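You operate a simulated robot arm through the tools that you are given. There is no shell and no other tool. Be economical: measure what you need, move in short steps, check, and stop when the job is done.

You run a simulated two-armed robot. Do the job below in one go: nothing can be reset, and whatever is moved stays where it is left.

TASK
Wipe up the spill on the sideboard top with the pink cloth and put it back.

It is judged by the outcome, as a careful person would: the job done as asked, and still so three seconds after it is handed in. It fails if anything else is knocked over, pushed out of place, dropped, spilled or broken. Flat cloth is picked up by pressing the open fingertips on it (5 to 10 N) and closing them slowly along it; thin cloth reads only 2 to 8 mm in the jaws.

THE ROBOT
Two 7-joint arms with two-finger parallel grippers on one trunk, on a base that drives. Base frame: it is fixed to the floor where the robot stands at the start and does not move with it; the origin is under the middle of the robot, x ahead of it, y to its left, z up. Units: mm, rad, N and s.
The left shoulder is at the start at [50, 161, 1123], the right one opposite. With the tool pointing down near the work surface each hand reaches from about 240 to 680 mm from the robot's upright axis, wherever it stands, measured 20 degrees to its own side. Places, roughly: pink cloth [700, 200, 900]. Payload 3.43 kg a hand.
The tool frame of a hand sits at the grasp point between the pads (the TCP): z along the fingers, y along the line on which they close. The tips reach 30 mm beyond it. The gripper opens to 94 mm. The fingers are 28 mm wide and 10 mm thick; the gripper's body (50 by 96 mm) begins 55 mm behind the TCP.
Orientation is that of the tool frame in the base frame, as a unit quaternion [w, x, y, z]. With the fingers straight down and closing along the base's y, the tool's x points along the base's -x, its y along +y and its z along -z.

THE INTERFACE
- The arms move only by the tool arm_command. It takes "left_commands", "right_commands" or both (then of equal length, played together; a hand with none holds still); each is one flat list of numbers, 6 for each row, row after row: the shift along the tool's x, y, z in units of 300 mm (1.0 is 300 mm), then the turn, a rotation vector about the tool's x, y, z in units of 180 degrees (1.0 is 180 degrees). In form: [tx, ty, tz, wx, wy, wz, tx, ty, tz, wx, wy, wz, ...]. A call has 1 to 20 rows; each row is the pose to reach, as a shift and turn from the pose commanded when the call began, along the tool's axes at that moment. "left_gripper" and "right_gripper" are, for a hand that has rows, the opening, from 0 (shut) to 1 (fully open), set as the call begins (left out, the last holds). A call with a number of a shift or a turn outside -1 to 1 is refused whole. Each row takes 0.2 s and may step no farther than 50 mm and 0.15 rad from the row before; otherwise, or with a gripper value out of range, the whole call is refused. A pose out of reach is approached as far as the arm can. The call stops where the force on the tool passes 40 N (or 10 N more than at its start, if that is more) or the arm is blocked; 0.2 s more then pass. Each finger travels about 45 mm/s and halts on what it meets, pressing with about 43 N; the grip force reading is that of the motor and also rises with nothing between the fingers. The clock runs only during rows and for 0.2 s after the last one: add rows that repeat a pose to give the fingers time. The reply holds the time, the measured pose of the TCP, the force on the tool along the base axes, the opening and the grip force, in the units named above and with some noise, with the torque about the TCP (base axes, N m) and any sound that the robot's microphone picked up.
- Cameras (640 x 400 px; columns grow to the right, rows downward): "scene" is now at [122.6, 39.2, 1253]; the picture's right is [0.46, -0.89, 0.00], its down [-0.43, -0.22, -0.87] and it looks along [0.78, 0.40, -0.49] (base axes); focal length 250 px, centre (320, 200). "left" rides on the left gripper at [76, -14, -102] in its tool frame; the picture's right is [0.18, 0.98, 0.00], its down [-0.75, 0.14, -0.64] and it looks along [-0.63, 0.12, 0.77] (tool axes); focal length 243 px, centre (320, 200). "right" rides on the right gripper at [76, 14, -102] in its tool frame; the picture's right is [-0.18, 0.98, 0.00], its down [-0.75, -0.14, -0.64] and it looks along [-0.63, -0.12, 0.77] (tool axes); focal length 243 px, centre (320, 200).
- grab_frame(camera): a new picture of that camera. The clock stands still meanwhile.
- slide_trunk(by): slides the trunk up (or, below 0, down) by that many mm; the arms and the scene camera ride with it, the base frame stays. It gives what a move gives, with no picture.
- roll_base(legs): drives the robot by 1 to 6 legs, each [ahead, left, turn to the left] in mm, mm and rad, along the robot's own axes; the way and the turn of a leg run together, so that a leg with both is an arc; at most 1500 mm and 3.142 rad a leg. The arms and the cameras ride along, it lands a little off, and it stops where it bumps. It gives what a move gives.
- pan_tilt(pan, tilt): turns the head with the scene camera to pan (to the left, within 1.396 rad either way) and tilt (down, from -0.506 to 1.204), counted from straight ahead of the robot. It gives what a move gives.
- pixel_to_xyz(camera, pixels): for up to 12 pixels [column, row] of the newest picture of that camera ("zoom" is the newest enlarged one), the place [x, y, z] in the base frame of the surface seen there, good to about 2 mm. The clock stands still meanwhile.
- enlarge(camera, box): a new picture of the part [left, top, right, bottom] of that camera's present view, enlarged. The clock stands still meanwhile.
- job_done(): hands the job in; it is judged then, once.

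Go step by step. Measure first, check grasps and placings, and put right what went wrong. The budget is 80 turns and 58 pictures, counting those below and the enlarged ones. Unless the task says otherwise, let go and move clear before handing in, and close with one line.

The tools are called after ">>>" as name(argument=value, ...) on one line, values as JSON. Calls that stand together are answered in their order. arm_command: Moves the arms, as the interface text tells. Its arguments: {"type":"object","properties":{"left_commands":{"type":"array","items":{"type":"number"}},"left_gripper":{"type":"number"},"right_commands":{"type":"array","items":{"type":"number"}},"right_gripper":{"type":"number"}},"required":[]} The other tools are called the same way: slide_trunk (by) slides the trunk up or down; roll_base (legs) drives the base; pan_tilt (pan, tilt) turns the head that bears the scene camera; grab_frame (camera) takes a picture; pixel_to_xyz (camera, pixels) gives the place of the surface under pixels of a picture; enlarge (camera, box) takes an enlarged picture of a part of a camera's view; job_done () hands the job in.

At the start:

```text
time_s: 0.0
left_eef_pos: [359.3, 411.0, 1066.7]
left_ee_rot: [0.0, 0.0, 1.0, 0.0]
left_wrist_force: [-1.0, -0.3, -0.1]
left_wrist_torque: [0.03, 0.0, -0.03]
left_width: 93.9
left_grasp_force: 0.1
right_eef_pos: [339.9, 67.4, 1108.6]
right_ee_rot: [0.0, 0.0, 1.0, 0.0]
right_wrist_force: [-1.0, 0.3, 0.1]
right_wrist_torque: [0.02, 0.0, 0.0]
right_width: 94.0
right_grasp_force: 0.0
trunk travel left (down, up): [-150.0, 117.0]
robot x, y, heading: [0.5, -2.0, 0.001]
head pan, tilt: [0.473, 0.51]
```

scene: 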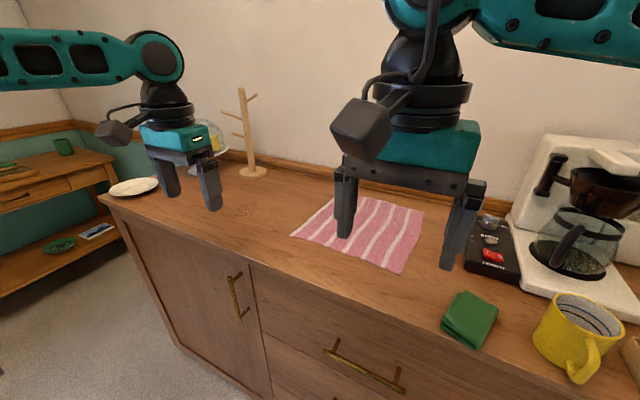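
right: 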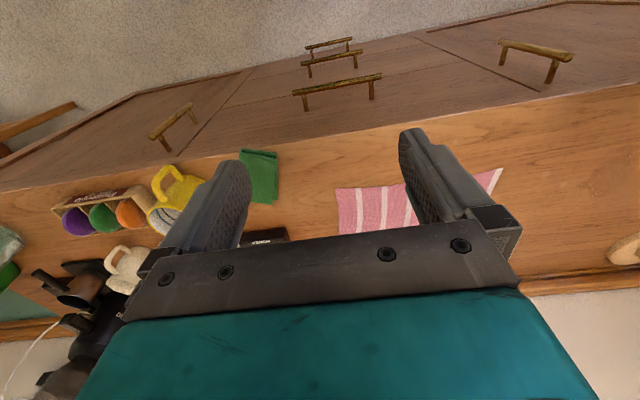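
left: 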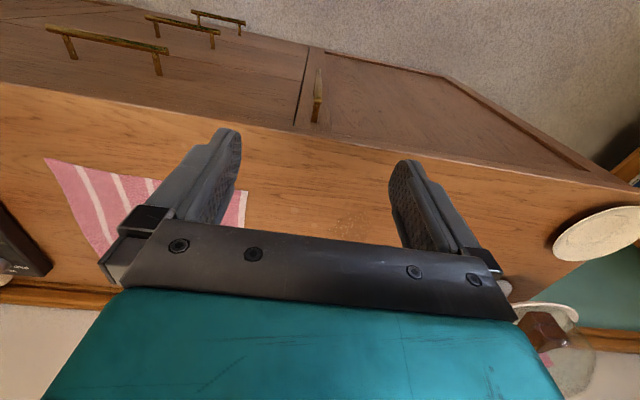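

The pink cloth lies around (365,230) in the scene view and a faint mark, possibly the spill, is near (245,210). I'll enlarge both areas to check.

>>> enlarge(camera="scene", box=[180, 150, 340, 250])

>>> pixel_to_xyz(camera="scene", pixels=[[291, 235], [332, 198], [424, 210], [402, 273], [245, 210], [350, 245], [130, 187], [253, 172], [470, 315], [495, 240], [250, 260], [400, 230]])

```text
4.00 times, centred on (260, 200) of scene
```

zoom: 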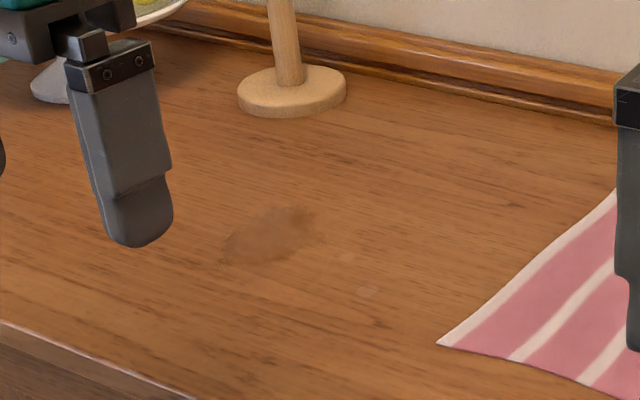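

```text
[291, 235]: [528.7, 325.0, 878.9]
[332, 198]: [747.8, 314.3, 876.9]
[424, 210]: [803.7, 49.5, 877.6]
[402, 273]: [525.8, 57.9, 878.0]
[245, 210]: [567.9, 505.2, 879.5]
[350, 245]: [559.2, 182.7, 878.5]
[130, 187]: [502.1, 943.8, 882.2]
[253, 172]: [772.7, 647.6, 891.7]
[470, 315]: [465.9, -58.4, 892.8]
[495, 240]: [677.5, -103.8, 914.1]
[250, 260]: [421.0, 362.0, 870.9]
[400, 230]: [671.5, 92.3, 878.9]
```

The spill is a brown blot at zoom (270,235), with droplets near (345,257) and (368,291). I'll locate these precisely along with the sideboard's front edge.

>>> pixel_to_xyz(camera="zoom", pixels=[[222, 262], [270, 235], [312, 210], [275, 205], [318, 240], [345, 257], [368, 291], [250, 260], [438, 344], [120, 370], [290, 100], [50, 90]])

>>> pan_tilt(pan=0.3, tilt=0.85)

>>> grab_frame(camera="scene")

```text
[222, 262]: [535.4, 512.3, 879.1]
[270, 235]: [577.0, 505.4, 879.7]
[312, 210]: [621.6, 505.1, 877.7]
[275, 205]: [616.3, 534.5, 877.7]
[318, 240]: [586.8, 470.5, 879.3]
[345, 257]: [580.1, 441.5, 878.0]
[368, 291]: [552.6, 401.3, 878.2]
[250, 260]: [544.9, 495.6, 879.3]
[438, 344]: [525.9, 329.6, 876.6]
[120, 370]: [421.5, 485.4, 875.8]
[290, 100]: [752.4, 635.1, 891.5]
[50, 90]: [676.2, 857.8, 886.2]
```

```text
time_s: 0.8
left_eef_pos: [358.6, 412.0, 1067.2]
left_ee_rot: [0.001, 0.0, 1.0, 0.0]
left_wrist_force: [-0.6, 0.5, -0.1]
left_wrist_torque: [0.01, 0.01, -0.04]
left_width: 93.9
left_grasp_force: 0.1
right_eef_pos: [339.2, 68.1, 1108.2]
right_ee_rot: [-0.001, 0.0, 1.0, 0.0]
right_wrist_force: [-0.9, -0.1, 0.3]
right_wrist_torque: [-0.02, 0.0, 0.01]
right_width: 94.1
right_grasp_force: 0.0
trunk travel left (down, up): [-150.0, 117.0]
robot x, y, heading: [1.4, 1.3, -0.004]
head pan, tilt: [0.3, 0.85]
```

```text
53 pictures are left
```

scene: 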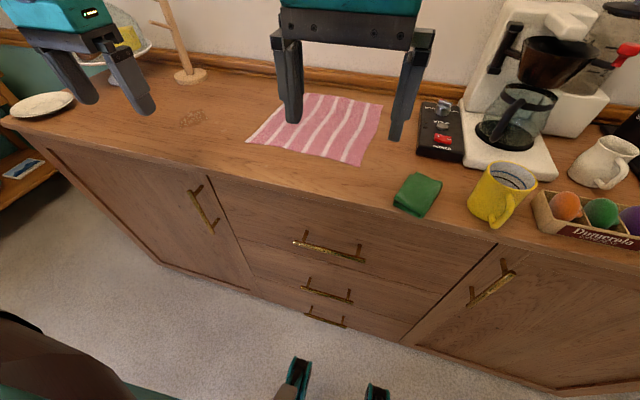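

Spill spans x 535–622, y 470–534, with droplets at y≈441 and 401; the surface is z≈878. I'll check how much room the base has ahead (cabinet front, robot parts at the bottom of the image).

>>> pixel_to_xyz(camera="scene", pixels=[[300, 372], [378, 390], [390, 343], [335, 245], [246, 142], [306, 94], [383, 103], [362, 165], [200, 190], [320, 317], [30, 340], [210, 220]])

```text
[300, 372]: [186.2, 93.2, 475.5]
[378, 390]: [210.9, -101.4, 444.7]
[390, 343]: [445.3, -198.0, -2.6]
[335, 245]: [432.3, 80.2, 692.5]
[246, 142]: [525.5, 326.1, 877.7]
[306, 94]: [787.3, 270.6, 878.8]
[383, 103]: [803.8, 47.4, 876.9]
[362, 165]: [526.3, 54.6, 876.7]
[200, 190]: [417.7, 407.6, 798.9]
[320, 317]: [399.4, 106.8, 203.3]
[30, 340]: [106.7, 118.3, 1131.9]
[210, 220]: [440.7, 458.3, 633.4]
```

The cabinet front is at x≈415–430 (handles ≈400) and robot parts reach only x≈210, so a modest forward move is safe. I'll shift the base 60 ahead and 200 left.

>>> roll_base(legs=[[0, 200, 0], [60, 0, 0]])

>>> pan_tilt(pan=0.15, tilt=0.75)

>>> grab_frame(camera="scene")

```text
time_s: 3.0
left_eef_pos: [422.1, 610.1, 1067.4]
left_ee_rot: [0.0, 0.001, 1.0, 0.0]
left_wrist_force: [-0.3, -0.3, 0.1]
left_wrist_torque: [0.0, 0.01, -0.02]
left_width: 94.0
left_grasp_force: 0.1
right_eef_pos: [401.2, 266.4, 1109.1]
right_ee_rot: [-0.001, 0.002, 1.0, 0.0]
right_wrist_force: [-0.2, 0.3, -0.1]
right_wrist_torque: [0.01, 0.02, -0.02]
right_width: 93.8
right_grasp_force: 0.0
trunk travel left (down, up): [-150.0, 117.0]
robot x, y, heading: [58.9, 200.3, -0.002]
head pan, tilt: [0.3, 0.85]
```

```text
time_s: 3.7
left_eef_pos: [422.0, 608.9, 1067.0]
left_ee_rot: [0.0, 0.001, 1.0, 0.0]
left_wrist_force: [-0.1, 0.3, 0.0]
left_wrist_torque: [-0.01, -0.01, 0.03]
left_width: 94.0
left_grasp_force: 0.2
right_eef_pos: [400.4, 266.7, 1108.9]
right_ee_rot: [0.0, 0.001, 1.0, 0.0]
right_wrist_force: [-0.1, 0.0, 0.2]
right_wrist_torque: [-0.01, -0.01, -0.01]
right_width: 94.1
right_grasp_force: 0.2
trunk travel left (down, up): [-150.0, 117.0]
robot x, y, heading: [59.5, 201.4, -0.004]
head pan, tilt: [0.15, 0.75]
```

```text
52 pictures are left
```

scene: 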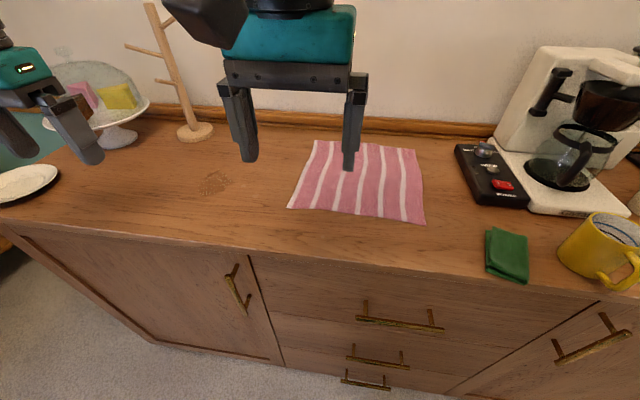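

Cloth corners are now fully visible at (287,207), (312,140), (415,150), (425,223); I'll record its original pose as the reference for putting it back.

>>> pixel_to_xyz(camera="scene", pixels=[[289, 207], [314, 141], [414, 151], [424, 221], [215, 183], [301, 174], [200, 120], [148, 8], [185, 95], [130, 46], [105, 65], [148, 103]])

```text
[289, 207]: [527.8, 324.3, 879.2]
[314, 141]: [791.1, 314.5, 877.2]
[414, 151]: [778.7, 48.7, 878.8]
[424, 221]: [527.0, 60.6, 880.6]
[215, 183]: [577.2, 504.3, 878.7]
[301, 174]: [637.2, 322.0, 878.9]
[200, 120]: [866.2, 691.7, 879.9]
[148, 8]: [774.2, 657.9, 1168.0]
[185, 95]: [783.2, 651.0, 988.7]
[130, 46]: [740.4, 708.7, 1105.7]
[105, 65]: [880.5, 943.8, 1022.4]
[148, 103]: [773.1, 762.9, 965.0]
```

Reference recorded. Left hand goes above the cloth's left edge while the right hand moves aside.

>>> arm_command(left_commands=[-0.075, -0.1125, 0.025, 0, 0, 0, -0.15, -0.225, 0.05, 0, 0, 0, -0.225, -0.3375, 0.075, 0, 0, 0, -0.3, -0.45, 0.1, 0, 0, 0, -0.375, -0.5625, 0.125, 0, 0, 0, -0.45, -0.675, 0.15, 0, 0, 0, -0.525, -0.7875, 0.175, 0, 0, 0, -0.6, -0.9, 0.2, 0, 0, 0], right_commands=[0, -0.083, 0, 0, 0, 0, 0, -0.166, 0, 0, 0, 0, 0, -0.25, 0, 0, 0, 0, 0, -0.333, 0, 0, 0, 0, 0, -0.416, 0, 0, 0, 0, 0, -0.5, 0, 0, 0, 0, 0, -0.583, 0, 0, 0, 0, 0, -0.667, 0, 0, 0, 0], left_gripper=0.45)

```text
time_s: 5.5
left_eef_pos: [568.3, 372.5, 1010.4]
left_ee_rot: [0.001, 0.0, 1.0, 0.0]
left_wrist_force: [-0.4, -0.4, 0.5]
left_wrist_torque: [-0.01, 0.03, -0.02]
left_width: 42.3
left_grasp_force: 0.0
left hand out of reach, approached as far as the arm can: row 7, 8
right_eef_pos: [399.2, 66.7, 1108.9]
right_ee_rot: [0.0, 0.001, 1.0, -0.001]
right_wrist_force: [0.2, 0.4, -0.2]
right_wrist_torque: [-0.04, 0.02, 0.02]
right_width: 93.9
right_grasp_force: 0.1
trunk travel left (down, up): [-150.0, 117.0]
robot x, y, heading: [61.8, 199.9, -0.005]
head pan, tilt: [0.15, 0.75]
```

The left hand stopped short at (568,372,1010), a reach limit at this height. I'll lower it and see whether it reaches farther.

>>> arm_command(left_commands=[0, 0, 0.1, 0, 0, 0, 0, 0, 0.2, 0, 0, 0, 0, 0, 0.2, 0, 0, 0])

```text
time_s: 6.3
left_eef_pos: [562.8, 378.8, 952.2]
left_ee_rot: [0.0, 0.002, 1.0, 0.0]
left_wrist_force: [0.3, -0.1, 0.1]
left_wrist_torque: [-0.02, 0.02, 0.02]
left_width: 42.3
left_grasp_force: 0.0
left hand out of reach, approached as far as the arm can: row 1, 2, 3
right_eef_pos: [399.6, 68.4, 1109.0]
right_ee_rot: [0.0, 0.002, 1.0, -0.001]
right_wrist_force: [-0.5, 0.0, -1.3]
right_wrist_torque: [0.02, 0.01, 0.0]
right_width: 94.0
right_grasp_force: 0.1
trunk travel left (down, up): [-150.0, 117.0]
robot x, y, heading: [59.1, 202.6, -0.006]
head pan, tilt: [0.15, 0.75]
```

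Still limited, and the surface is ~50 mm above the nominal one. I'll raise the trunk 80 mm and retry.

>>> slide_trunk(by=80)

>>> arm_command(left_commands=[0, 0, 0.1, 0, 0, 0, 0, 0, 0.2, 0, 0, 0, 0, 0, 0.2, 0, 0, 0])

```text
time_s: 7.5
left_eef_pos: [563.5, 379.9, 1032.4]
left_ee_rot: [0.0, 0.002, 1.0, 0.0]
left_wrist_force: [0.3, 0.3, 0.4]
left_wrist_torque: [-0.03, -0.01, -0.01]
left_width: 42.1
left_grasp_force: 0.2
right_eef_pos: [400.2, 66.6, 1188.7]
right_ee_rot: [0.001, 0.002, 1.0, -0.001]
right_wrist_force: [0.1, 0.5, 0.2]
right_wrist_torque: [-0.03, 0.0, 0.05]
right_width: 94.1
right_grasp_force: 0.0
trunk travel left (down, up): [-230.0, 37.0]
robot x, y, heading: [59.3, 198.1, -0.006]
head pan, tilt: [0.15, 0.75]
```

```text
time_s: 8.3
left_eef_pos: [549.5, 391.4, 982.3]
left_ee_rot: [0.0, 0.002, 1.0, -0.001]
left_wrist_force: [0.1, 0.5, 0.8]
left_wrist_torque: [-0.01, -0.01, -0.03]
left_width: 42.2
left_grasp_force: 0.1
left hand out of reach, approached as far as the arm can: row 1, 2, 3
right_eef_pos: [400.5, 68.3, 1188.8]
right_ee_rot: [0.0, 0.002, 1.0, 0.0]
right_wrist_force: [0.1, -0.7, 0.4]
right_wrist_torque: [0.0, -0.02, 0.0]
right_width: 94.0
right_grasp_force: 0.0
trunk travel left (down, up): [-230.0, 37.0]
robot x, y, heading: [59.9, 200.6, -0.006]
head pan, tilt: [0.15, 0.75]
```

Lower relative to the trunk is worse, so a joint limit is at play. I'll put the trunk back down and test whether yawing the tool frees the reach.

>>> slide_trunk(by=-80)

>>> arm_command(left_commands=[0, 0, 0, 0, 0, 0.04, 0, 0, 0, 0, 0, 0.08, 0, 0, 0, 0, 0, 0.12, 0, 0, 0, 0, 0, 0.16, 0, 0, 0, 0, 0, 0.16])

```text
time_s: 9.4
left_eef_pos: [548.3, 393.0, 910.3]
left_ee_rot: [0.007, 0.001, 1.0, 0.0]
left_wrist_force: [-12.6, 1.6, 15.9]
left_wrist_torque: [0.44, 0.57, 0.27]
left_width: 42.7
left_grasp_force: 0.9
right_eef_pos: [397.2, 67.8, 1109.0]
right_ee_rot: [0.002, 0.001, 1.0, 0.0]
right_wrist_force: [-0.1, 0.1, -0.1]
right_wrist_torque: [-0.01, 0.01, -0.04]
right_width: 94.1
right_grasp_force: 0.0
trunk travel left (down, up): [-150.0, 117.0]
robot x, y, heading: [59.1, 199.5, 0.0]
head pan, tilt: [0.15, 0.75]
stopped: the force on the tool passed its limit (the readings are from after the stop); the commanded pose is now the measured one
```

```text
time_s: 10.6
left_eef_pos: [554.8, 390.3, 909.8]
left_ee_rot: [0.01, 0.251, 0.968, 0.0]
left_wrist_force: [15.6, -9.4, 19.7]
left_wrist_torque: [-0.57, -0.02, 0.48]
left_width: 42.3
left_grasp_force: 0.4
right_eef_pos: [399.7, 66.0, 1108.4]
right_ee_rot: [0.0, 0.001, 1.0, 0.0]
right_wrist_force: [-0.8, 0.3, -0.1]
right_wrist_torque: [-0.04, -0.01, -0.02]
right_width: 93.7
right_grasp_force: 0.0
trunk travel left (down, up): [-150.0, 117.0]
robot x, y, heading: [63.8, 198.9, -0.001]
head pan, tilt: [0.15, 0.75]
```

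I overlooked that lowering the trunk would bring the tips onto the bare tabletop (gentle touch, ~16 N; contact TCP z≈909). Lifting 40 mm and trying to move toward the cloth with the yawed tool.

>>> arm_command(left_commands=[0, 0, -0.07, 0, 0, 0, 0, 0, -0.133, 0, 0, 0, -0.09, -0.06, -0.133, 0, 0, 0, -0.185, -0.126, -0.133, 0, 0, 0, -0.185, -0.126, -0.133, 0, 0, 0])

>>> grab_frame(camera="scene")

```text
time_s: 11.8
left_eef_pos: [553.2, 367.2, 958.5]
left_ee_rot: [0.006, 0.249, 0.968, 0.0]
left_wrist_force: [1.1, -1.0, 0.2]
left_wrist_torque: [0.0, 0.02, 0.0]
left_width: 42.3
left_grasp_force: 0.0
left hand out of reach, approached as far as the arm can: row 3, 4, 5
right_eef_pos: [399.4, 68.1, 1109.2]
right_ee_rot: [0.0, 0.001, 1.0, 0.0]
right_wrist_force: [0.0, 0.1, 0.2]
right_wrist_torque: [-0.02, -0.01, -0.05]
right_width: 94.3
right_grasp_force: 0.0
trunk travel left (down, up): [-150.0, 117.0]
robot x, y, heading: [59.4, 200.1, -0.002]
head pan, tilt: [0.15, 0.75]
```

```text
51 pictures are left
```

scene: 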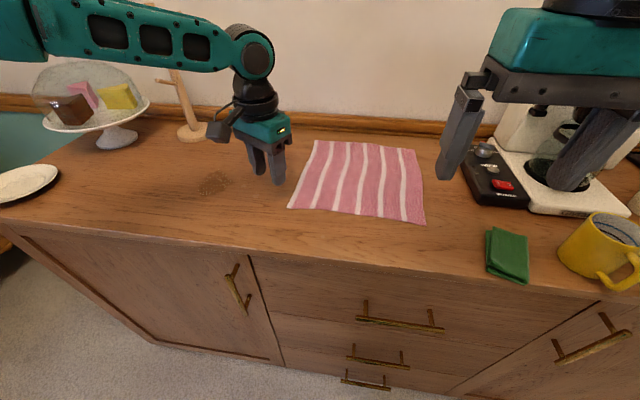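

The left forearm comes in sideways from the left, limiting forward reach to about 500 mm ahead of the base. I'll look down to see how much farther the base may drive toward the cabinet.

>>> pan_tilt(pan=0.0, tilt=1.2)

>>> grab_frame(camera="scene")

```text
time_s: 12.7
left_eef_pos: [554.7, 367.8, 957.7]
left_ee_rot: [0.007, 0.25, 0.968, 0.001]
left_wrist_force: [-0.4, 0.2, -0.2]
left_wrist_torque: [0.0, -0.04, -0.01]
left_width: 42.1
left_grasp_force: 0.1
right_eef_pos: [398.9, 67.9, 1108.6]
right_ee_rot: [0.0, 0.0, 1.0, 0.0]
right_wrist_force: [0.1, 0.8, -0.2]
right_wrist_torque: [-0.04, 0.0, 0.03]
right_width: 94.2
right_grasp_force: 0.2
trunk travel left (down, up): [-150.0, 117.0]
robot x, y, heading: [62.0, 202.4, -0.0]
head pan, tilt: [0.0, 1.201]
```

```text
50 pictures are left
```

scene: 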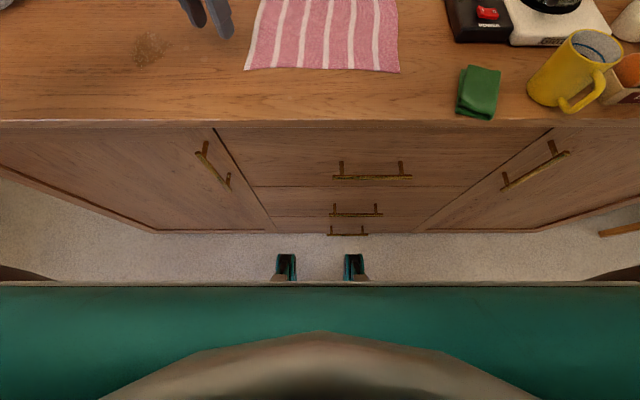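

>>> pixel_to_xyz(camera="scene", pixels=[[286, 256], [354, 256], [320, 290], [20, 270], [345, 234], [372, 176], [320, 122], [625, 275], [286, 275], [320, 270]])

```text
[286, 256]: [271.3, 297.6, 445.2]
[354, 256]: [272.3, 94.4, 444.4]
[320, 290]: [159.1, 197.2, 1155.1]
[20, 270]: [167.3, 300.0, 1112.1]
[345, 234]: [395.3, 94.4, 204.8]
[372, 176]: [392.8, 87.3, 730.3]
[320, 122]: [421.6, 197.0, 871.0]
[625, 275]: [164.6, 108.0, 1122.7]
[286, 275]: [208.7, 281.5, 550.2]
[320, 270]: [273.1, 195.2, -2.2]
```

The base front is at x≈272 and the handles at ≈393, so 85 mm ahead leaves margin. I'll move 60 right and 85 ahead.

>>> roll_base(legs=[[0, -60, 0], [85, 0, 0]])

>>> pan_tilt(pan=0.25, tilt=0.85)

>>> grab_frame(camera="scene")

```text
time_s: 14.1
left_eef_pos: [558.6, 306.5, 957.3]
left_ee_rot: [0.006, 0.25, 0.968, 0.002]
left_wrist_force: [0.6, -0.5, 0.2]
left_wrist_torque: [-0.02, -0.02, 0.0]
left_width: 42.1
left_grasp_force: 0.1
right_eef_pos: [402.7, 7.1, 1109.7]
right_ee_rot: [0.0, 0.002, 1.0, 0.001]
right_wrist_force: [0.0, -0.1, -0.8]
right_wrist_torque: [0.0, 0.02, 0.01]
right_width: 93.9
right_grasp_force: 0.0
trunk travel left (down, up): [-150.0, 117.0]
robot x, y, heading: [65.6, 135.4, -0.003]
head pan, tilt: [0.0, 1.201]
stopped in leg 2: the robot was blocked; the commanded pose is now the measured one
```

```text
time_s: 14.9
left_eef_pos: [558.7, 305.9, 958.4]
left_ee_rot: [0.006, 0.251, 0.968, 0.001]
left_wrist_force: [0.3, -0.5, 0.8]
left_wrist_torque: [-0.03, -0.01, -0.02]
left_width: 42.2
left_grasp_force: 0.0
right_eef_pos: [404.3, 6.0, 1109.0]
right_ee_rot: [0.0, 0.001, 1.0, -0.001]
right_wrist_force: [0.0, -0.6, 0.2]
right_wrist_torque: [0.0, 0.02, -0.01]
right_width: 93.8
right_grasp_force: 0.1
trunk travel left (down, up): [-150.0, 117.0]
robot x, y, heading: [65.2, 138.8, -0.006]
head pan, tilt: [0.25, 0.85]
```

```text
49 pictures are left
```

scene: 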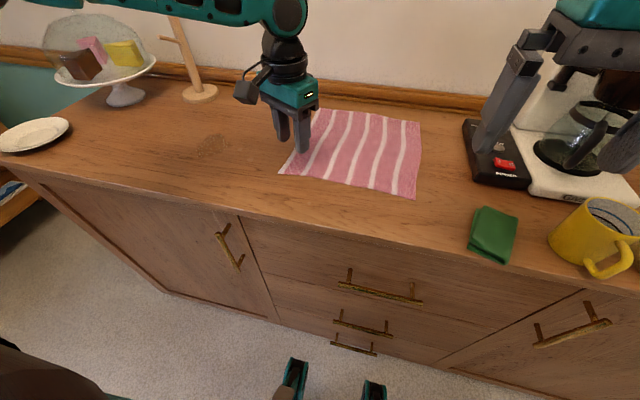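

The base is blocked at x≈65, so it stays here. The hand is at (559,306); I'll test whether the opposite yaw lets it reach farther forward.

>>> arm_command(left_commands=[0, 0, 0, 0, 0, -0.045, 0, 0, 0, 0, 0, -0.09, 0, 0, 0, 0, 0, -0.135, 0, 0, 0, 0, 0, -0.18, 0, 0, 0, 0, 0, -0.225, 0, 0, 0, 0, 0, -0.27, 0, 0, 0, 0, 0, -0.315, -0.0875, 0.0485, 0, 0, 0, -0.315, -0.175, 0.097, 0, 0, 0, -0.315, -0.175, 0.097, 0, 0, 0, -0.315])

```text
time_s: 17.1
left_eef_pos: [583.3, 329.8, 967.5]
left_ee_rot: [0.006, -0.239, 0.971, -0.004]
left_wrist_force: [0.2, 1.2, -0.1]
left_wrist_torque: [0.0, 0.03, 0.0]
left_width: 42.2
left_grasp_force: 0.1
left hand out of reach, approached as far as the arm can: row 8, 9, 10
right_eef_pos: [402.9, 6.3, 1108.8]
right_ee_rot: [0.0, 0.002, 1.0, 0.0]
right_wrist_force: [0.0, -0.5, 0.1]
right_wrist_torque: [0.0, 0.02, -0.01]
right_width: 93.8
right_grasp_force: 0.0
trunk travel left (down, up): [-150.0, 117.0]
robot x, y, heading: [68.0, 143.4, -0.007]
head pan, tilt: [0.25, 0.85]
```

Only slightly better. I'll retract the hand toward the robot with neutral yaw, then re-extend along x to see if the arm finds a better posture.

>>> arm_command(left_commands=[0.09, 0.055, 0, 0, 0, 0.03, 0.18, 0.11, 0, 0, 0, 0.06, 0.27, 0.165, 0, 0, 0, 0.09, 0.36, 0.22, 0, 0, 0, 0.12, 0.457, 0.277, 0, 0, 0, 0.155, 0.457, 0.277, 0, 0, 0, 0.155])

>>> arm_command(left_commands=[-0.1, 0, 0, 0, 0, 0, -0.2, 0, 0, 0, 0, 0, -0.3, 0, 0, 0, 0, 0, -0.4, 0, 0, 0, 0, 0, -0.5, 0, 0, 0, 0, 0, -0.6, 0, 0, 0, 0, 0, -0.7, 0, 0, 0, 0, 0, -0.7, 0, 0, 0, 0, 0])

>>> grab_frame(camera="scene")

```text
time_s: 18.5
left_eef_pos: [424.7, 337.9, 964.4]
left_ee_rot: [0.007, 0.003, 1.0, 0.0]
left_wrist_force: [-0.6, 0.3, -0.2]
left_wrist_torque: [0.01, -0.02, -0.01]
left_width: 42.3
left_grasp_force: 0.0
right_eef_pos: [403.8, 6.7, 1109.0]
right_ee_rot: [0.0, 0.001, 1.0, 0.0]
right_wrist_force: [-0.7, -0.2, -0.2]
right_wrist_torque: [0.02, 0.0, 0.01]
right_width: 94.2
right_grasp_force: 0.0
trunk travel left (down, up): [-150.0, 117.0]
robot x, y, heading: [65.8, 139.0, -0.005]
head pan, tilt: [0.25, 0.85]
```

```text
time_s: 20.3
left_eef_pos: [606.6, 356.4, 973.9]
left_ee_rot: [0.007, 0.003, 1.0, 0.0]
left_wrist_force: [0.1, 0.4, -0.1]
left_wrist_torque: [0.0, 0.01, 0.02]
left_width: 42.4
left_grasp_force: 0.0
left hand out of reach, approached as far as the arm can: row 6, 7, 8
right_eef_pos: [403.1, 7.8, 1108.1]
right_ee_rot: [0.0, 0.002, 1.0, 0.0]
right_wrist_force: [-0.5, 1.1, -0.1]
right_wrist_torque: [-0.01, -0.02, 0.0]
right_width: 94.2
right_grasp_force: 0.2
trunk travel left (down, up): [-150.0, 117.0]
robot x, y, heading: [64.7, 140.2, -0.005]
head pan, tilt: [0.25, 0.85]
```

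```text
48 pictures are left
```

scene: 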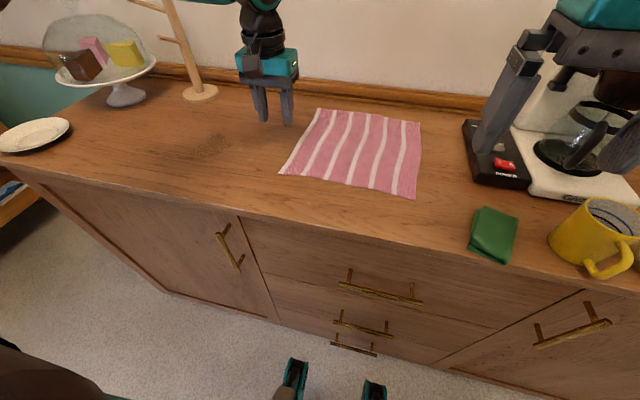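

Better: (607,356) reached at a more lateral angle. I'll raise the hand and lower the trunk the same amount, then try forward again.

>>> arm_command(left_commands=[0.05, 0, -0.1, 0, 0, 0, 0.1, 0, -0.2, 0, 0, 0, 0.1, 0, -0.3, 0, 0, 0])

>>> slide_trunk(by=-100)

>>> arm_command(left_commands=[-0.1, 0, 0, 0, 0, 0, -0.2, 0, 0, 0, 0, 0, -0.3, 0, 0, 0, 0, 0, -0.3, 0, 0, 0, 0, 0])

>>> enlarge(camera="scene", box=[120, 90, 280, 190])

```text
time_s: 21.1
left_eef_pos: [576.9, 357.2, 1062.9]
left_ee_rot: [0.006, 0.001, 1.0, -0.001]
left_wrist_force: [0.3, -0.3, 1.0]
left_wrist_torque: [0.03, 0.0, -0.02]
left_width: 42.2
left_grasp_force: 0.1
right_eef_pos: [403.7, 5.5, 1107.7]
right_ee_rot: [0.0, 0.002, 1.0, 0.0]
right_wrist_force: [0.1, 0.0, -0.3]
right_wrist_torque: [0.0, 0.0, -0.01]
right_width: 94.0
right_grasp_force: 0.0
trunk travel left (down, up): [-150.0, 117.0]
robot x, y, heading: [63.3, 139.2, -0.008]
head pan, tilt: [0.25, 0.85]
```

```text
time_s: 22.5
left_eef_pos: [576.5, 357.2, 963.4]
left_ee_rot: [0.006, 0.001, 1.0, 0.0]
left_wrist_force: [-0.4, -0.5, -0.4]
left_wrist_torque: [0.02, 0.03, -0.01]
left_width: 42.4
left_grasp_force: 0.0
right_eef_pos: [402.9, 7.0, 1008.5]
right_ee_rot: [0.0, 0.002, 1.0, 0.0]
right_wrist_force: [0.1, 1.1, -0.1]
right_wrist_torque: [0.0, -0.01, 0.02]
right_width: 93.9
right_grasp_force: 0.1
trunk travel left (down, up): [-50.0, 217.0]
robot x, y, heading: [62.5, 137.1, -0.005]
head pan, tilt: [0.25, 0.85]
```

```text
time_s: 23.5
left_eef_pos: [622.5, 376.5, 959.7]
left_ee_rot: [0.007, 0.001, 1.0, -0.002]
left_wrist_force: [-0.2, -0.2, 0.4]
left_wrist_torque: [-0.02, 0.0, 0.01]
left_width: 42.4
left_grasp_force: 0.2
left hand out of reach, approached as far as the arm can: row 2, 3, 4
right_eef_pos: [404.3, 6.7, 1008.4]
right_ee_rot: [0.0, 0.002, 1.0, 0.0]
right_wrist_force: [-0.6, -0.4, 0.0]
right_wrist_torque: [0.03, -0.01, -0.02]
right_width: 94.1
right_grasp_force: 0.1
trunk travel left (down, up): [-50.0, 217.0]
robot x, y, heading: [64.0, 140.4, -0.003]
head pan, tilt: [0.25, 0.85]
```

```text
4.00 times, centred on (200, 140) of scene
```

zoom: 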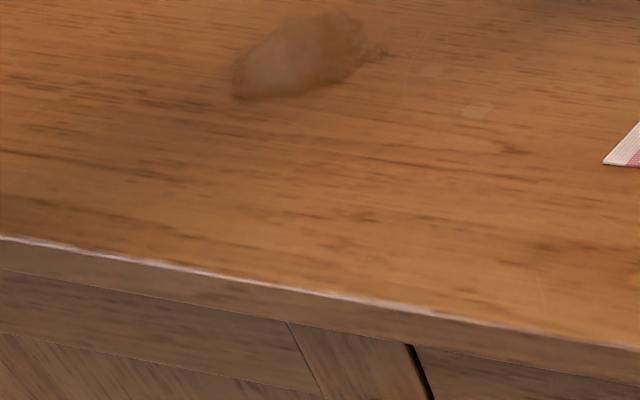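

Reach now extends to (622,376). I'll shift the base 60 mm right so the cloth's left edge lies in this comfortable zone (tips stay 50 mm above the cloth).

>>> roll_base(legs=[[0, -60, 0]])

>>> pan_tilt(pan=0.35, tilt=0.75)

```text
time_s: 24.4
left_eef_pos: [622.3, 316.2, 959.7]
left_ee_rot: [0.007, 0.001, 1.0, -0.001]
left_wrist_force: [-0.4, -0.4, -0.8]
left_wrist_torque: [0.06, 0.0, 0.03]
left_width: 42.3
left_grasp_force: 0.0
right_eef_pos: [404.0, -54.6, 1008.2]
right_ee_rot: [0.001, 0.002, 1.0, 0.0]
right_wrist_force: [0.8, -0.4, 0.3]
right_wrist_torque: [-0.01, 0.0, 0.0]
right_width: 94.1
right_grasp_force: 0.0
trunk travel left (down, up): [-50.0, 217.0]
robot x, y, heading: [65.1, 80.6, 0.001]
head pan, tilt: [0.25, 0.85]
```

```text
time_s: 25.1
left_eef_pos: [623.5, 317.0, 960.4]
left_ee_rot: [0.006, 0.002, 1.0, -0.002]
left_wrist_force: [-1.1, 0.6, -0.2]
left_wrist_torque: [0.02, -0.01, 0.0]
left_width: 42.4
left_grasp_force: 0.0
right_eef_pos: [403.3, -53.9, 1008.1]
right_ee_rot: [0.0, 0.001, 1.0, -0.001]
right_wrist_force: [0.6, 0.4, 1.2]
right_wrist_torque: [0.04, 0.01, -0.01]
right_width: 94.0
right_grasp_force: 0.1
trunk travel left (down, up): [-50.0, 217.0]
robot x, y, heading: [68.3, 79.4, -0.007]
head pan, tilt: [0.351, 0.75]
```

Hand is over the left edge. Lowering to just above the cloth at about (605,292).

>>> arm_command(left_commands=[0.06, -0.08, 0.05, 0, 0, 0, 0.06, -0.08, 0.12, 0, 0, 0, 0.06, -0.08, 0.14, 0, 0, 0])

>>> grab_frame(camera="scene")

>>> grab_frame(camera="left")

```text
time_s: 25.9
left_eef_pos: [604.8, 292.3, 918.1]
left_ee_rot: [0.007, 0.002, 1.0, -0.002]
left_wrist_force: [-0.4, -0.7, -0.3]
left_wrist_torque: [-0.01, 0.02, 0.02]
left_width: 42.5
left_grasp_force: 0.0
right_eef_pos: [403.2, -53.6, 1008.5]
right_ee_rot: [0.0, 0.002, 1.0, 0.0]
right_wrist_force: [0.3, -0.1, 0.4]
right_wrist_torque: [0.01, -0.02, 0.03]
right_width: 94.3
right_grasp_force: 0.0
trunk travel left (down, up): [-50.0, 217.0]
robot x, y, heading: [65.2, 77.2, -0.005]
head pan, tilt: [0.351, 0.75]
```

```text
46 pictures are left
```

scene: 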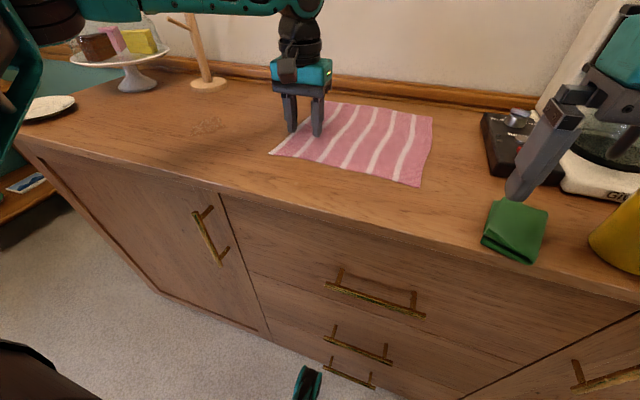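

```text
45 pictures are left
```

left: 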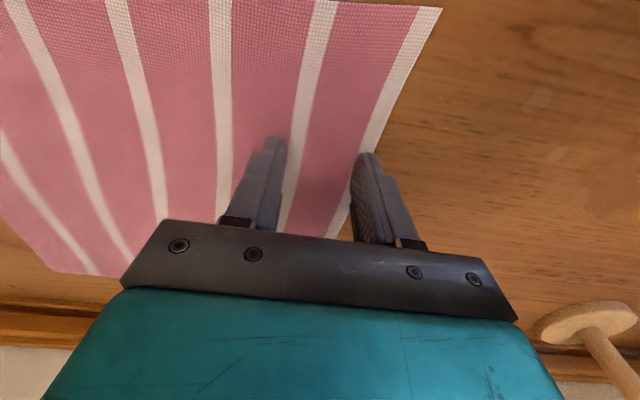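

Both tips are over cloth, the outer one close to the edge. I'll shift 5 mm inward and descend gently.

>>> arm_command(left_commands=[0, -0.0167, 0, 0, 0, 0, 0, -0.0167, 0.02, 0, 0, 0, 0, -0.0167, 0.033, 0, 0, 0, 0, -0.0167, 0.033, 0, 0, 0])

```text
time_s: 26.9
left_eef_pos: [603.9, 286.9, 911.8]
left_ee_rot: [0.01, 0.002, 1.0, -0.002]
left_wrist_force: [2.8, 1.6, 21.6]
left_wrist_torque: [0.68, 0.17, -0.08]
left_width: 42.9
left_grasp_force: 1.0
right_eef_pos: [400.9, -54.5, 1009.3]
right_ee_rot: [0.001, 0.001, 1.0, 0.001]
right_wrist_force: [0.6, -0.5, -0.3]
right_wrist_torque: [0.01, -0.02, 0.02]
right_width: 94.1
right_grasp_force: 0.2
trunk travel left (down, up): [-50.0, 217.0]
robot x, y, heading: [64.5, 75.8, -0.008]
head pan, tilt: [0.351, 0.75]
```

About 22 N and carried mostly by the outer finger (torque 0.68 Nm). I'll back off ~2.5 mm and tilt slightly to even out the fingers.

>>> arm_command(left_commands=[0, 0, -0.0083, -0.006, 0, 0, 0, 0, -0.0083, -0.006, 0, 0])

```text
time_s: 27.5
left_eef_pos: [603.3, 286.0, 911.9]
left_ee_rot: [0.009, 0.002, 1.0, 0.007]
left_wrist_force: [5.0, -1.2, 17.9]
left_wrist_torque: [-0.56, 0.07, 0.14]
left_width: 42.7
left_grasp_force: 0.7
right_eef_pos: [403.7, -54.6, 1008.9]
right_ee_rot: [0.001, 0.001, 1.0, 0.0]
right_wrist_force: [0.1, -0.4, -0.7]
right_wrist_torque: [0.02, -0.02, -0.03]
right_width: 94.0
right_grasp_force: 0.1
trunk travel left (down, up): [-50.0, 217.0]
robot x, y, heading: [65.4, 79.6, -0.005]
head pan, tilt: [0.351, 0.75]
```

Now it leans the other way; halve the tilt and back off to reach roughly 8 N.

>>> arm_command(left_commands=[0, 0, -0.005, 0.003, 0, 0, 0, 0, -0.005, 0.003, 0, 0])

```text
time_s: 28.1
left_eef_pos: [604.1, 285.6, 911.4]
left_ee_rot: [0.007, 0.002, 1.0, 0.004]
left_wrist_force: [0.6, -2.3, 10.4]
left_wrist_torque: [-0.27, 0.09, 0.01]
left_width: 42.7
left_grasp_force: 0.5
right_eef_pos: [402.1, -55.4, 1008.0]
right_ee_rot: [0.001, 0.002, 1.0, 0.0]
right_wrist_force: [0.2, 0.9, 0.5]
right_wrist_torque: [-0.02, -0.04, 0.0]
right_width: 93.9
right_grasp_force: 0.0
trunk travel left (down, up): [-50.0, 217.0]
robot x, y, heading: [61.4, 80.0, -0.004]
head pan, tilt: [0.351, 0.75]
```

About 10 N, nearly even. Closing slowly in steps with a slight tilt trim.

>>> arm_command(left_commands=[0, 0, 0, 0.0015, 0, 0, 0, 0, 0, 0.0015, 0, 0], left_gripper=0.35)

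>>> arm_command(left_commands=[0, 0, 0, 0, 0, 0, 0, 0, 0, 0, 0, 0], left_gripper=0.25)

>>> arm_command(left_commands=[0, 0, 0, 0, 0, 0, 0, 0, 0, 0, 0, 0], left_gripper=0.15)

>>> arm_command(left_commands=[0, 0, 0, 0, 0, 0, 0, 0, 0, 0, 0, 0, 0, 0, 0, 0, 0, 0], left_gripper=0)

>>> grab_frame(camera="left")

```text
time_s: 28.7
left_eef_pos: [604.5, 287.1, 911.2]
left_ee_rot: [0.007, 0.002, 1.0, 0.002]
left_wrist_force: [-2.6, 0.2, 6.5]
left_wrist_torque: [0.09, 0.1, 0.02]
left_width: 32.2
left_grasp_force: 0.0
right_eef_pos: [402.4, -54.5, 1008.5]
right_ee_rot: [0.0, 0.002, 1.0, 0.0]
right_wrist_force: [-0.4, 0.1, -1.4]
right_wrist_torque: [-0.03, -0.02, -0.03]
right_width: 94.1
right_grasp_force: 0.0
trunk travel left (down, up): [-50.0, 217.0]
robot x, y, heading: [61.2, 80.6, -0.004]
head pan, tilt: [0.351, 0.75]
```

```text
time_s: 29.3
left_eef_pos: [605.8, 287.1, 911.3]
left_ee_rot: [0.007, 0.002, 1.0, 0.001]
left_wrist_force: [0.4, 0.5, 3.5]
left_wrist_torque: [0.0, 0.01, -0.02]
left_width: 23.0
left_grasp_force: 0.1
right_eef_pos: [403.1, -53.1, 1010.1]
right_ee_rot: [0.0, 0.002, 1.0, 0.0]
right_wrist_force: [0.8, 1.0, -0.5]
right_wrist_torque: [0.01, 0.0, 0.01]
right_width: 94.3
right_grasp_force: 0.0
trunk travel left (down, up): [-50.0, 217.0]
robot x, y, heading: [66.2, 81.2, -0.008]
head pan, tilt: [0.351, 0.75]
```

```text
time_s: 29.9
left_eef_pos: [605.0, 287.6, 910.9]
left_ee_rot: [0.007, 0.001, 1.0, 0.002]
left_wrist_force: [-0.7, -1.3, 2.6]
left_wrist_torque: [0.02, 0.06, 0.03]
left_width: 13.3
left_grasp_force: 0.2
right_eef_pos: [403.4, -54.0, 1009.3]
right_ee_rot: [0.0, 0.002, 1.0, 0.0]
right_wrist_force: [-0.7, 1.0, 0.2]
right_wrist_torque: [0.01, 0.04, -0.01]
right_width: 94.2
right_grasp_force: 0.0
trunk travel left (down, up): [-50.0, 217.0]
robot x, y, heading: [63.3, 79.6, -0.002]
head pan, tilt: [0.351, 0.75]
```

```text
time_s: 30.7
left_eef_pos: [606.1, 286.6, 911.8]
left_ee_rot: [0.007, 0.002, 1.0, 0.001]
left_wrist_force: [0.8, 0.1, 2.4]
left_wrist_torque: [0.03, 0.03, -0.02]
left_width: 2.1
left_grasp_force: 36.9
right_eef_pos: [403.3, -54.3, 1008.4]
right_ee_rot: [0.0, 0.001, 1.0, 0.0]
right_wrist_force: [0.3, 0.3, -0.2]
right_wrist_torque: [0.01, 0.0, 0.0]
right_width: 94.1
right_grasp_force: 0.2
trunk travel left (down, up): [-50.0, 217.0]
robot x, y, heading: [65.5, 83.1, -0.008]
head pan, tilt: [0.351, 0.75]
```

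```text
44 pictures are left
```

left: 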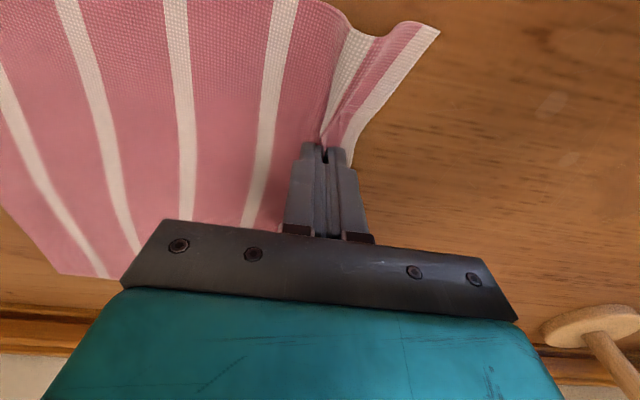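

The cloth is gripped (2.1 mm, 37 N) and ruffled nicely. I'll drag it left 120 mm with the base, tips lightly pressed, and check.

>>> roll_base(legs=[[0, 120, 0]])

>>> grab_frame(camera="scene")

```text
time_s: 31.9
left_eef_pos: [606.3, 407.7, 910.9]
left_ee_rot: [0.007, 0.002, 1.0, 0.001]
left_wrist_force: [0.1, -0.5, 0.1]
left_wrist_torque: [0.06, -0.02, -0.01]
left_width: 2.1
left_grasp_force: 37.1
right_eef_pos: [403.1, 66.2, 1010.1]
right_ee_rot: [0.0, 0.001, 1.0, 0.0]
right_wrist_force: [0.6, -0.4, 0.0]
right_wrist_torque: [0.0, 0.02, 0.01]
right_width: 94.1
right_grasp_force: 0.2
trunk travel left (down, up): [-50.0, 217.0]
robot x, y, heading: [62.9, 201.9, -0.006]
head pan, tilt: [0.351, 0.75]
```

```text
43 pictures are left
```

scene: 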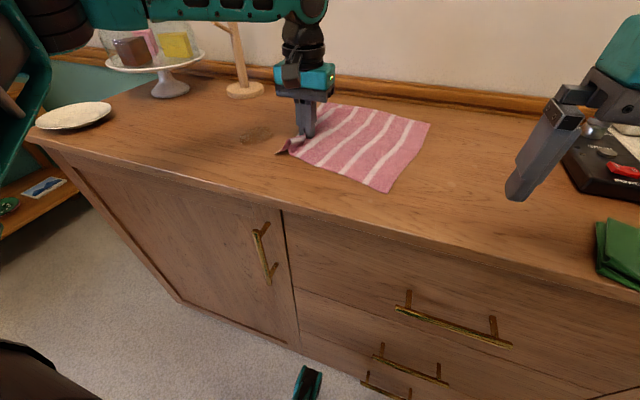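

Drag works; the cloth follows. Before going farther left I'll check the left forearm's clearance from the mug tree and cake stand.

>>> pan_tilt(pan=0.6, tilt=0.35)

>>> grab_frame(camera="scene")

```text
time_s: 32.8
left_eef_pos: [607.0, 408.4, 912.2]
left_ee_rot: [0.007, 0.002, 1.0, 0.002]
left_wrist_force: [0.6, 0.3, 0.7]
left_wrist_torque: [0.03, 0.0, 0.02]
left_width: 2.4
left_grasp_force: 36.8
right_eef_pos: [403.7, 67.1, 1008.1]
right_ee_rot: [0.0, 0.002, 1.0, -0.001]
right_wrist_force: [-0.4, -0.4, -0.8]
right_wrist_torque: [0.0, -0.01, 0.03]
right_width: 93.9
right_grasp_force: 0.0
trunk travel left (down, up): [-50.0, 217.0]
robot x, y, heading: [63.3, 199.8, -0.007]
head pan, tilt: [0.6, 0.351]
```

```text
42 pictures are left
```

scene: 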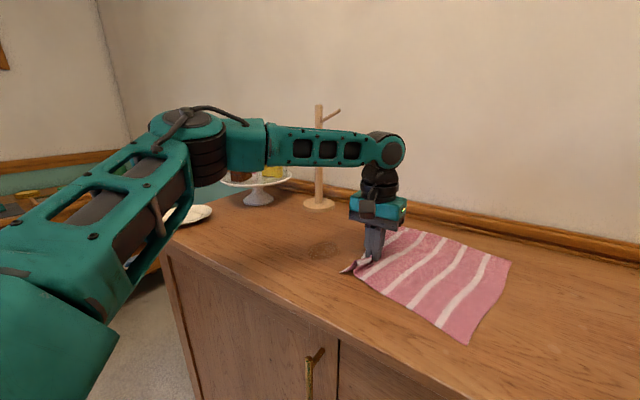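

>>> pixel_to_xyz(camera="scene", pixels=[[180, 122], [208, 175], [245, 165], [245, 130], [330, 160], [290, 155], [385, 150], [320, 107], [338, 112], [316, 180], [272, 172], [335, 245]])

```text
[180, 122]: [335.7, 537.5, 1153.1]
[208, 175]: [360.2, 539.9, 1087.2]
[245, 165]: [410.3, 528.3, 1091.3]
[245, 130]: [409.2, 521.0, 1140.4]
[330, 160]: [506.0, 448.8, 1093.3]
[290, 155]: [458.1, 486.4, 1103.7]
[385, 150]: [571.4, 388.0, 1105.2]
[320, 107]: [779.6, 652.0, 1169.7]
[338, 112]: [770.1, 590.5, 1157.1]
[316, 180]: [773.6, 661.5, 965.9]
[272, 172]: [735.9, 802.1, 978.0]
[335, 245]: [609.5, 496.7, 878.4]
```

Forearm (x≲620) is well clear of the mug tree (x≥740). Pressing 1.5 mm more and dragging 130 mm across the spill.

>>> arm_command(left_commands=[0.03, 0, 0.005, 0, 0, 0, 0.05, 0, 0.005, 0, 0, 0])

>>> roll_base(legs=[[0, 130, 0]])

>>> grab_frame(camera="scene")

```text
time_s: 33.4
left_eef_pos: [591.2, 406.9, 911.9]
left_ee_rot: [0.008, 0.0, 1.0, 0.001]
left_wrist_force: [3.3, 0.0, 11.4]
left_wrist_torque: [0.06, 0.01, 0.02]
left_width: 2.3
left_grasp_force: 37.5
right_eef_pos: [403.4, 65.3, 1009.7]
right_ee_rot: [0.001, 0.001, 1.0, 0.0]
right_wrist_force: [-0.1, -1.1, -0.2]
right_wrist_torque: [0.01, -0.01, -0.02]
right_width: 93.9
right_grasp_force: 0.0
trunk travel left (down, up): [-50.0, 217.0]
robot x, y, heading: [64.8, 201.6, -0.002]
head pan, tilt: [0.6, 0.351]
```

```text
time_s: 34.7
left_eef_pos: [590.0, 540.5, 911.8]
left_ee_rot: [0.008, -0.001, 1.0, 0.003]
left_wrist_force: [-0.5, 10.1, 20.9]
left_wrist_torque: [0.26, 0.21, -0.1]
left_width: 2.2
left_grasp_force: 36.6
right_eef_pos: [403.5, 196.2, 1008.6]
right_ee_rot: [0.001, 0.001, 1.0, 0.0]
right_wrist_force: [-0.6, -0.5, 0.4]
right_wrist_torque: [0.01, 0.0, 0.0]
right_width: 94.1
right_grasp_force: 0.0
trunk travel left (down, up): [-50.0, 217.0]
robot x, y, heading: [66.0, 326.9, -0.001]
head pan, tilt: [0.6, 0.351]
```

```text
41 pictures are left
```

scene: 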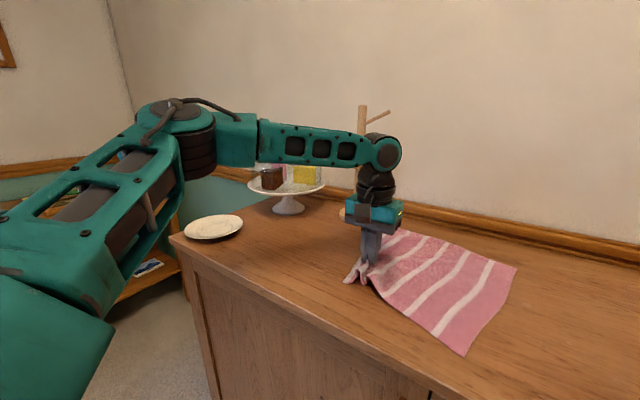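

Cloth now covers the spill area; the pinched bunch is at (590,540) with ~21 N. I'll ease off and scrub over x 545–615, y 470–540.

>>> arm_command(left_commands=[0.1, 0, -0.004, 0, 0, 0, 0.133, -0.1, -0.004, 0, 0, 0, 0.133, -0.2, -0.004, 0, 0, 0, 0, -0.2, -0.004, 0, 0, 0, -0.083, -0.2, -0.004, 0, 0, 0, -0.083, -0.067, -0.004, 0, 0, 0, -0.083, 0, -0.004, 0, 0, 0, 0, 0, -0.004, 0, 0, 0, 0, -0.117, -0.004, 0, 0, 0, 0, -0.233, -0.004, 0, 0, 0, 0.067, -0.117, -0.004, 0, 0, 0, 0.067, 0, -0.004, 0, 0, 0, 0.15, 0, -0.004, 0, 0, 0, 0.15, -0.133, -0.004, 0, 0, 0, 0.15, -0.233, -0.004, 0, 0, 0, 0.067, -0.133, -0.004, 0, 0, 0, 0, 0, -0.004, 0, 0, 0, 0, 0, -0.004, 0, 0, 0])

>>> pan_tilt(pan=0.35, tilt=0.75)

>>> grab_frame(camera="scene")

```text
time_s: 38.5
left_eef_pos: [591.9, 539.2, 912.6]
left_ee_rot: [0.008, -0.001, 1.0, 0.003]
left_wrist_force: [-0.7, -1.2, 0.3]
left_wrist_torque: [-0.06, -0.03, -0.03]
left_width: 2.3
left_grasp_force: 36.9
left hand out of reach, approached as far as the arm can: row 4, 5, 6, 7, 9, 10, 15
right_eef_pos: [404.2, 196.6, 1009.6]
right_ee_rot: [0.0, 0.002, 1.0, 0.0]
right_wrist_force: [0.5, -0.2, 0.1]
right_wrist_torque: [0.01, -0.01, 0.03]
right_width: 94.1
right_grasp_force: 0.0
trunk travel left (down, up): [-50.0, 217.0]
robot x, y, heading: [61.2, 327.1, -0.004]
head pan, tilt: [0.6, 0.351]
```

```text
time_s: 39.4
left_eef_pos: [591.0, 539.1, 913.1]
left_ee_rot: [0.008, -0.001, 1.0, 0.003]
left_wrist_force: [0.3, 0.1, 0.7]
left_wrist_torque: [0.03, 0.0, 0.03]
left_width: 2.3
left_grasp_force: 36.8
right_eef_pos: [405.4, 197.1, 1008.3]
right_ee_rot: [-0.001, 0.002, 1.0, -0.001]
right_wrist_force: [-1.0, 0.4, -0.3]
right_wrist_torque: [-0.03, 0.01, -0.01]
right_width: 94.0
right_grasp_force: 0.0
trunk travel left (down, up): [-50.0, 217.0]
robot x, y, heading: [66.4, 327.3, -0.008]
head pan, tilt: [0.351, 0.75]
```

```text
40 pictures are left
```

scene: 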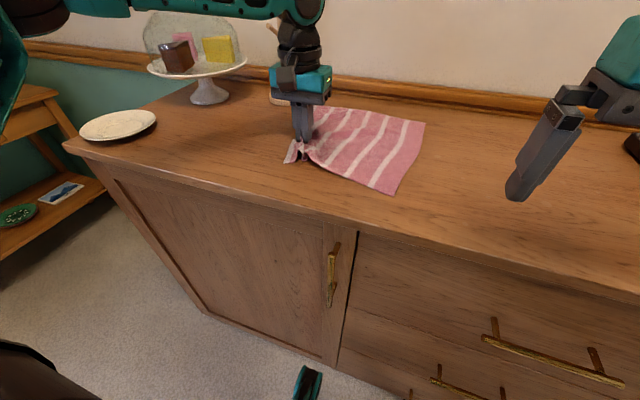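

The scrub ended with almost no pressure and inner rows out of reach. I'll press again and use the base for the y strokes, at x≈592 and then 560.

>>> arm_command(left_commands=[-0.04, 0, 0.007, 0, 0, 0, -0.04, 0, 0.007, 0, 0, 0])

>>> roll_base(legs=[[0, -70, 0], [0, 70, 0]])

>>> arm_command(left_commands=[0.08, 0, 0, 0, 0, 0, 0.15, 0, 0, 0, 0, 0, 0.15, 0, 0, 0, 0, 0])

>>> roll_base(legs=[[0, -70, 0], [0, 70, 0]])

>>> grab_frame(camera="scene")

```text
time_s: 40.0
left_eef_pos: [603.4, 538.2, 911.8]
left_ee_rot: [0.009, -0.001, 1.0, 0.001]
left_wrist_force: [-3.0, -1.0, 7.8]
left_wrist_torque: [-0.02, 0.15, 0.0]
left_width: 2.1
left_grasp_force: 37.0
right_eef_pos: [403.0, 196.5, 1008.7]
right_ee_rot: [0.002, 0.001, 1.0, 0.0]
right_wrist_force: [0.2, -0.6, 0.0]
right_wrist_torque: [0.01, 0.02, 0.0]
right_width: 93.8
right_grasp_force: 0.0
trunk travel left (down, up): [-50.0, 217.0]
robot x, y, heading: [66.2, 330.6, 0.002]
head pan, tilt: [0.351, 0.75]
```

```text
time_s: 41.6
left_eef_pos: [603.1, 541.0, 912.7]
left_ee_rot: [0.009, -0.001, 1.0, 0.004]
left_wrist_force: [0.5, 5.5, 16.7]
left_wrist_torque: [0.23, 0.13, -0.06]
left_width: 2.3
left_grasp_force: 36.5
right_eef_pos: [403.4, 197.5, 1010.3]
right_ee_rot: [0.001, 0.001, 1.0, 0.0]
right_wrist_force: [0.2, -0.4, -0.4]
right_wrist_torque: [0.02, 0.0, 0.0]
right_width: 93.7
right_grasp_force: 0.1
trunk travel left (down, up): [-50.0, 217.0]
robot x, y, heading: [67.6, 327.7, 0.002]
head pan, tilt: [0.351, 0.75]
```

```text
time_s: 42.4
left_eef_pos: [558.8, 539.5, 911.1]
left_ee_rot: [0.012, -0.003, 1.0, 0.004]
left_wrist_force: [8.0, 0.5, 19.6]
left_wrist_torque: [0.04, -0.1, 0.02]
left_width: 2.2
left_grasp_force: 37.0
right_eef_pos: [405.3, 196.5, 1009.2]
right_ee_rot: [0.001, 0.002, 1.0, 0.001]
right_wrist_force: [0.2, 0.2, -0.1]
right_wrist_torque: [0.01, 0.01, -0.01]
right_width: 93.9
right_grasp_force: 0.0
trunk travel left (down, up): [-50.0, 217.0]
robot x, y, heading: [64.9, 330.3, -0.01]
head pan, tilt: [0.351, 0.75]
```

```text
time_s: 44.0
left_eef_pos: [559.3, 544.2, 910.7]
left_ee_rot: [0.012, -0.003, 1.0, 0.005]
left_wrist_force: [-0.8, 8.7, 28.3]
left_wrist_torque: [0.26, 0.23, -0.08]
left_width: 2.3
left_grasp_force: 36.7
right_eef_pos: [404.2, 197.8, 1010.0]
right_ee_rot: [0.001, 0.001, 1.0, 0.0]
right_wrist_force: [0.2, -0.8, 0.3]
right_wrist_torque: [0.02, 0.03, 0.01]
right_width: 93.9
right_grasp_force: 0.1
trunk travel left (down, up): [-50.0, 217.0]
robot x, y, heading: [65.2, 328.2, -0.003]
head pan, tilt: [0.351, 0.75]
```

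```text
39 pictures are left
```

scene: 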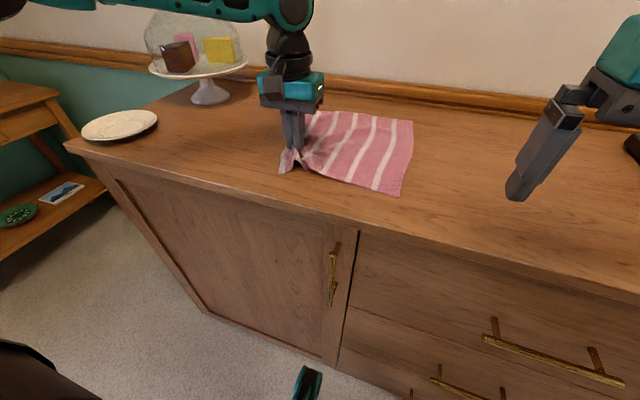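

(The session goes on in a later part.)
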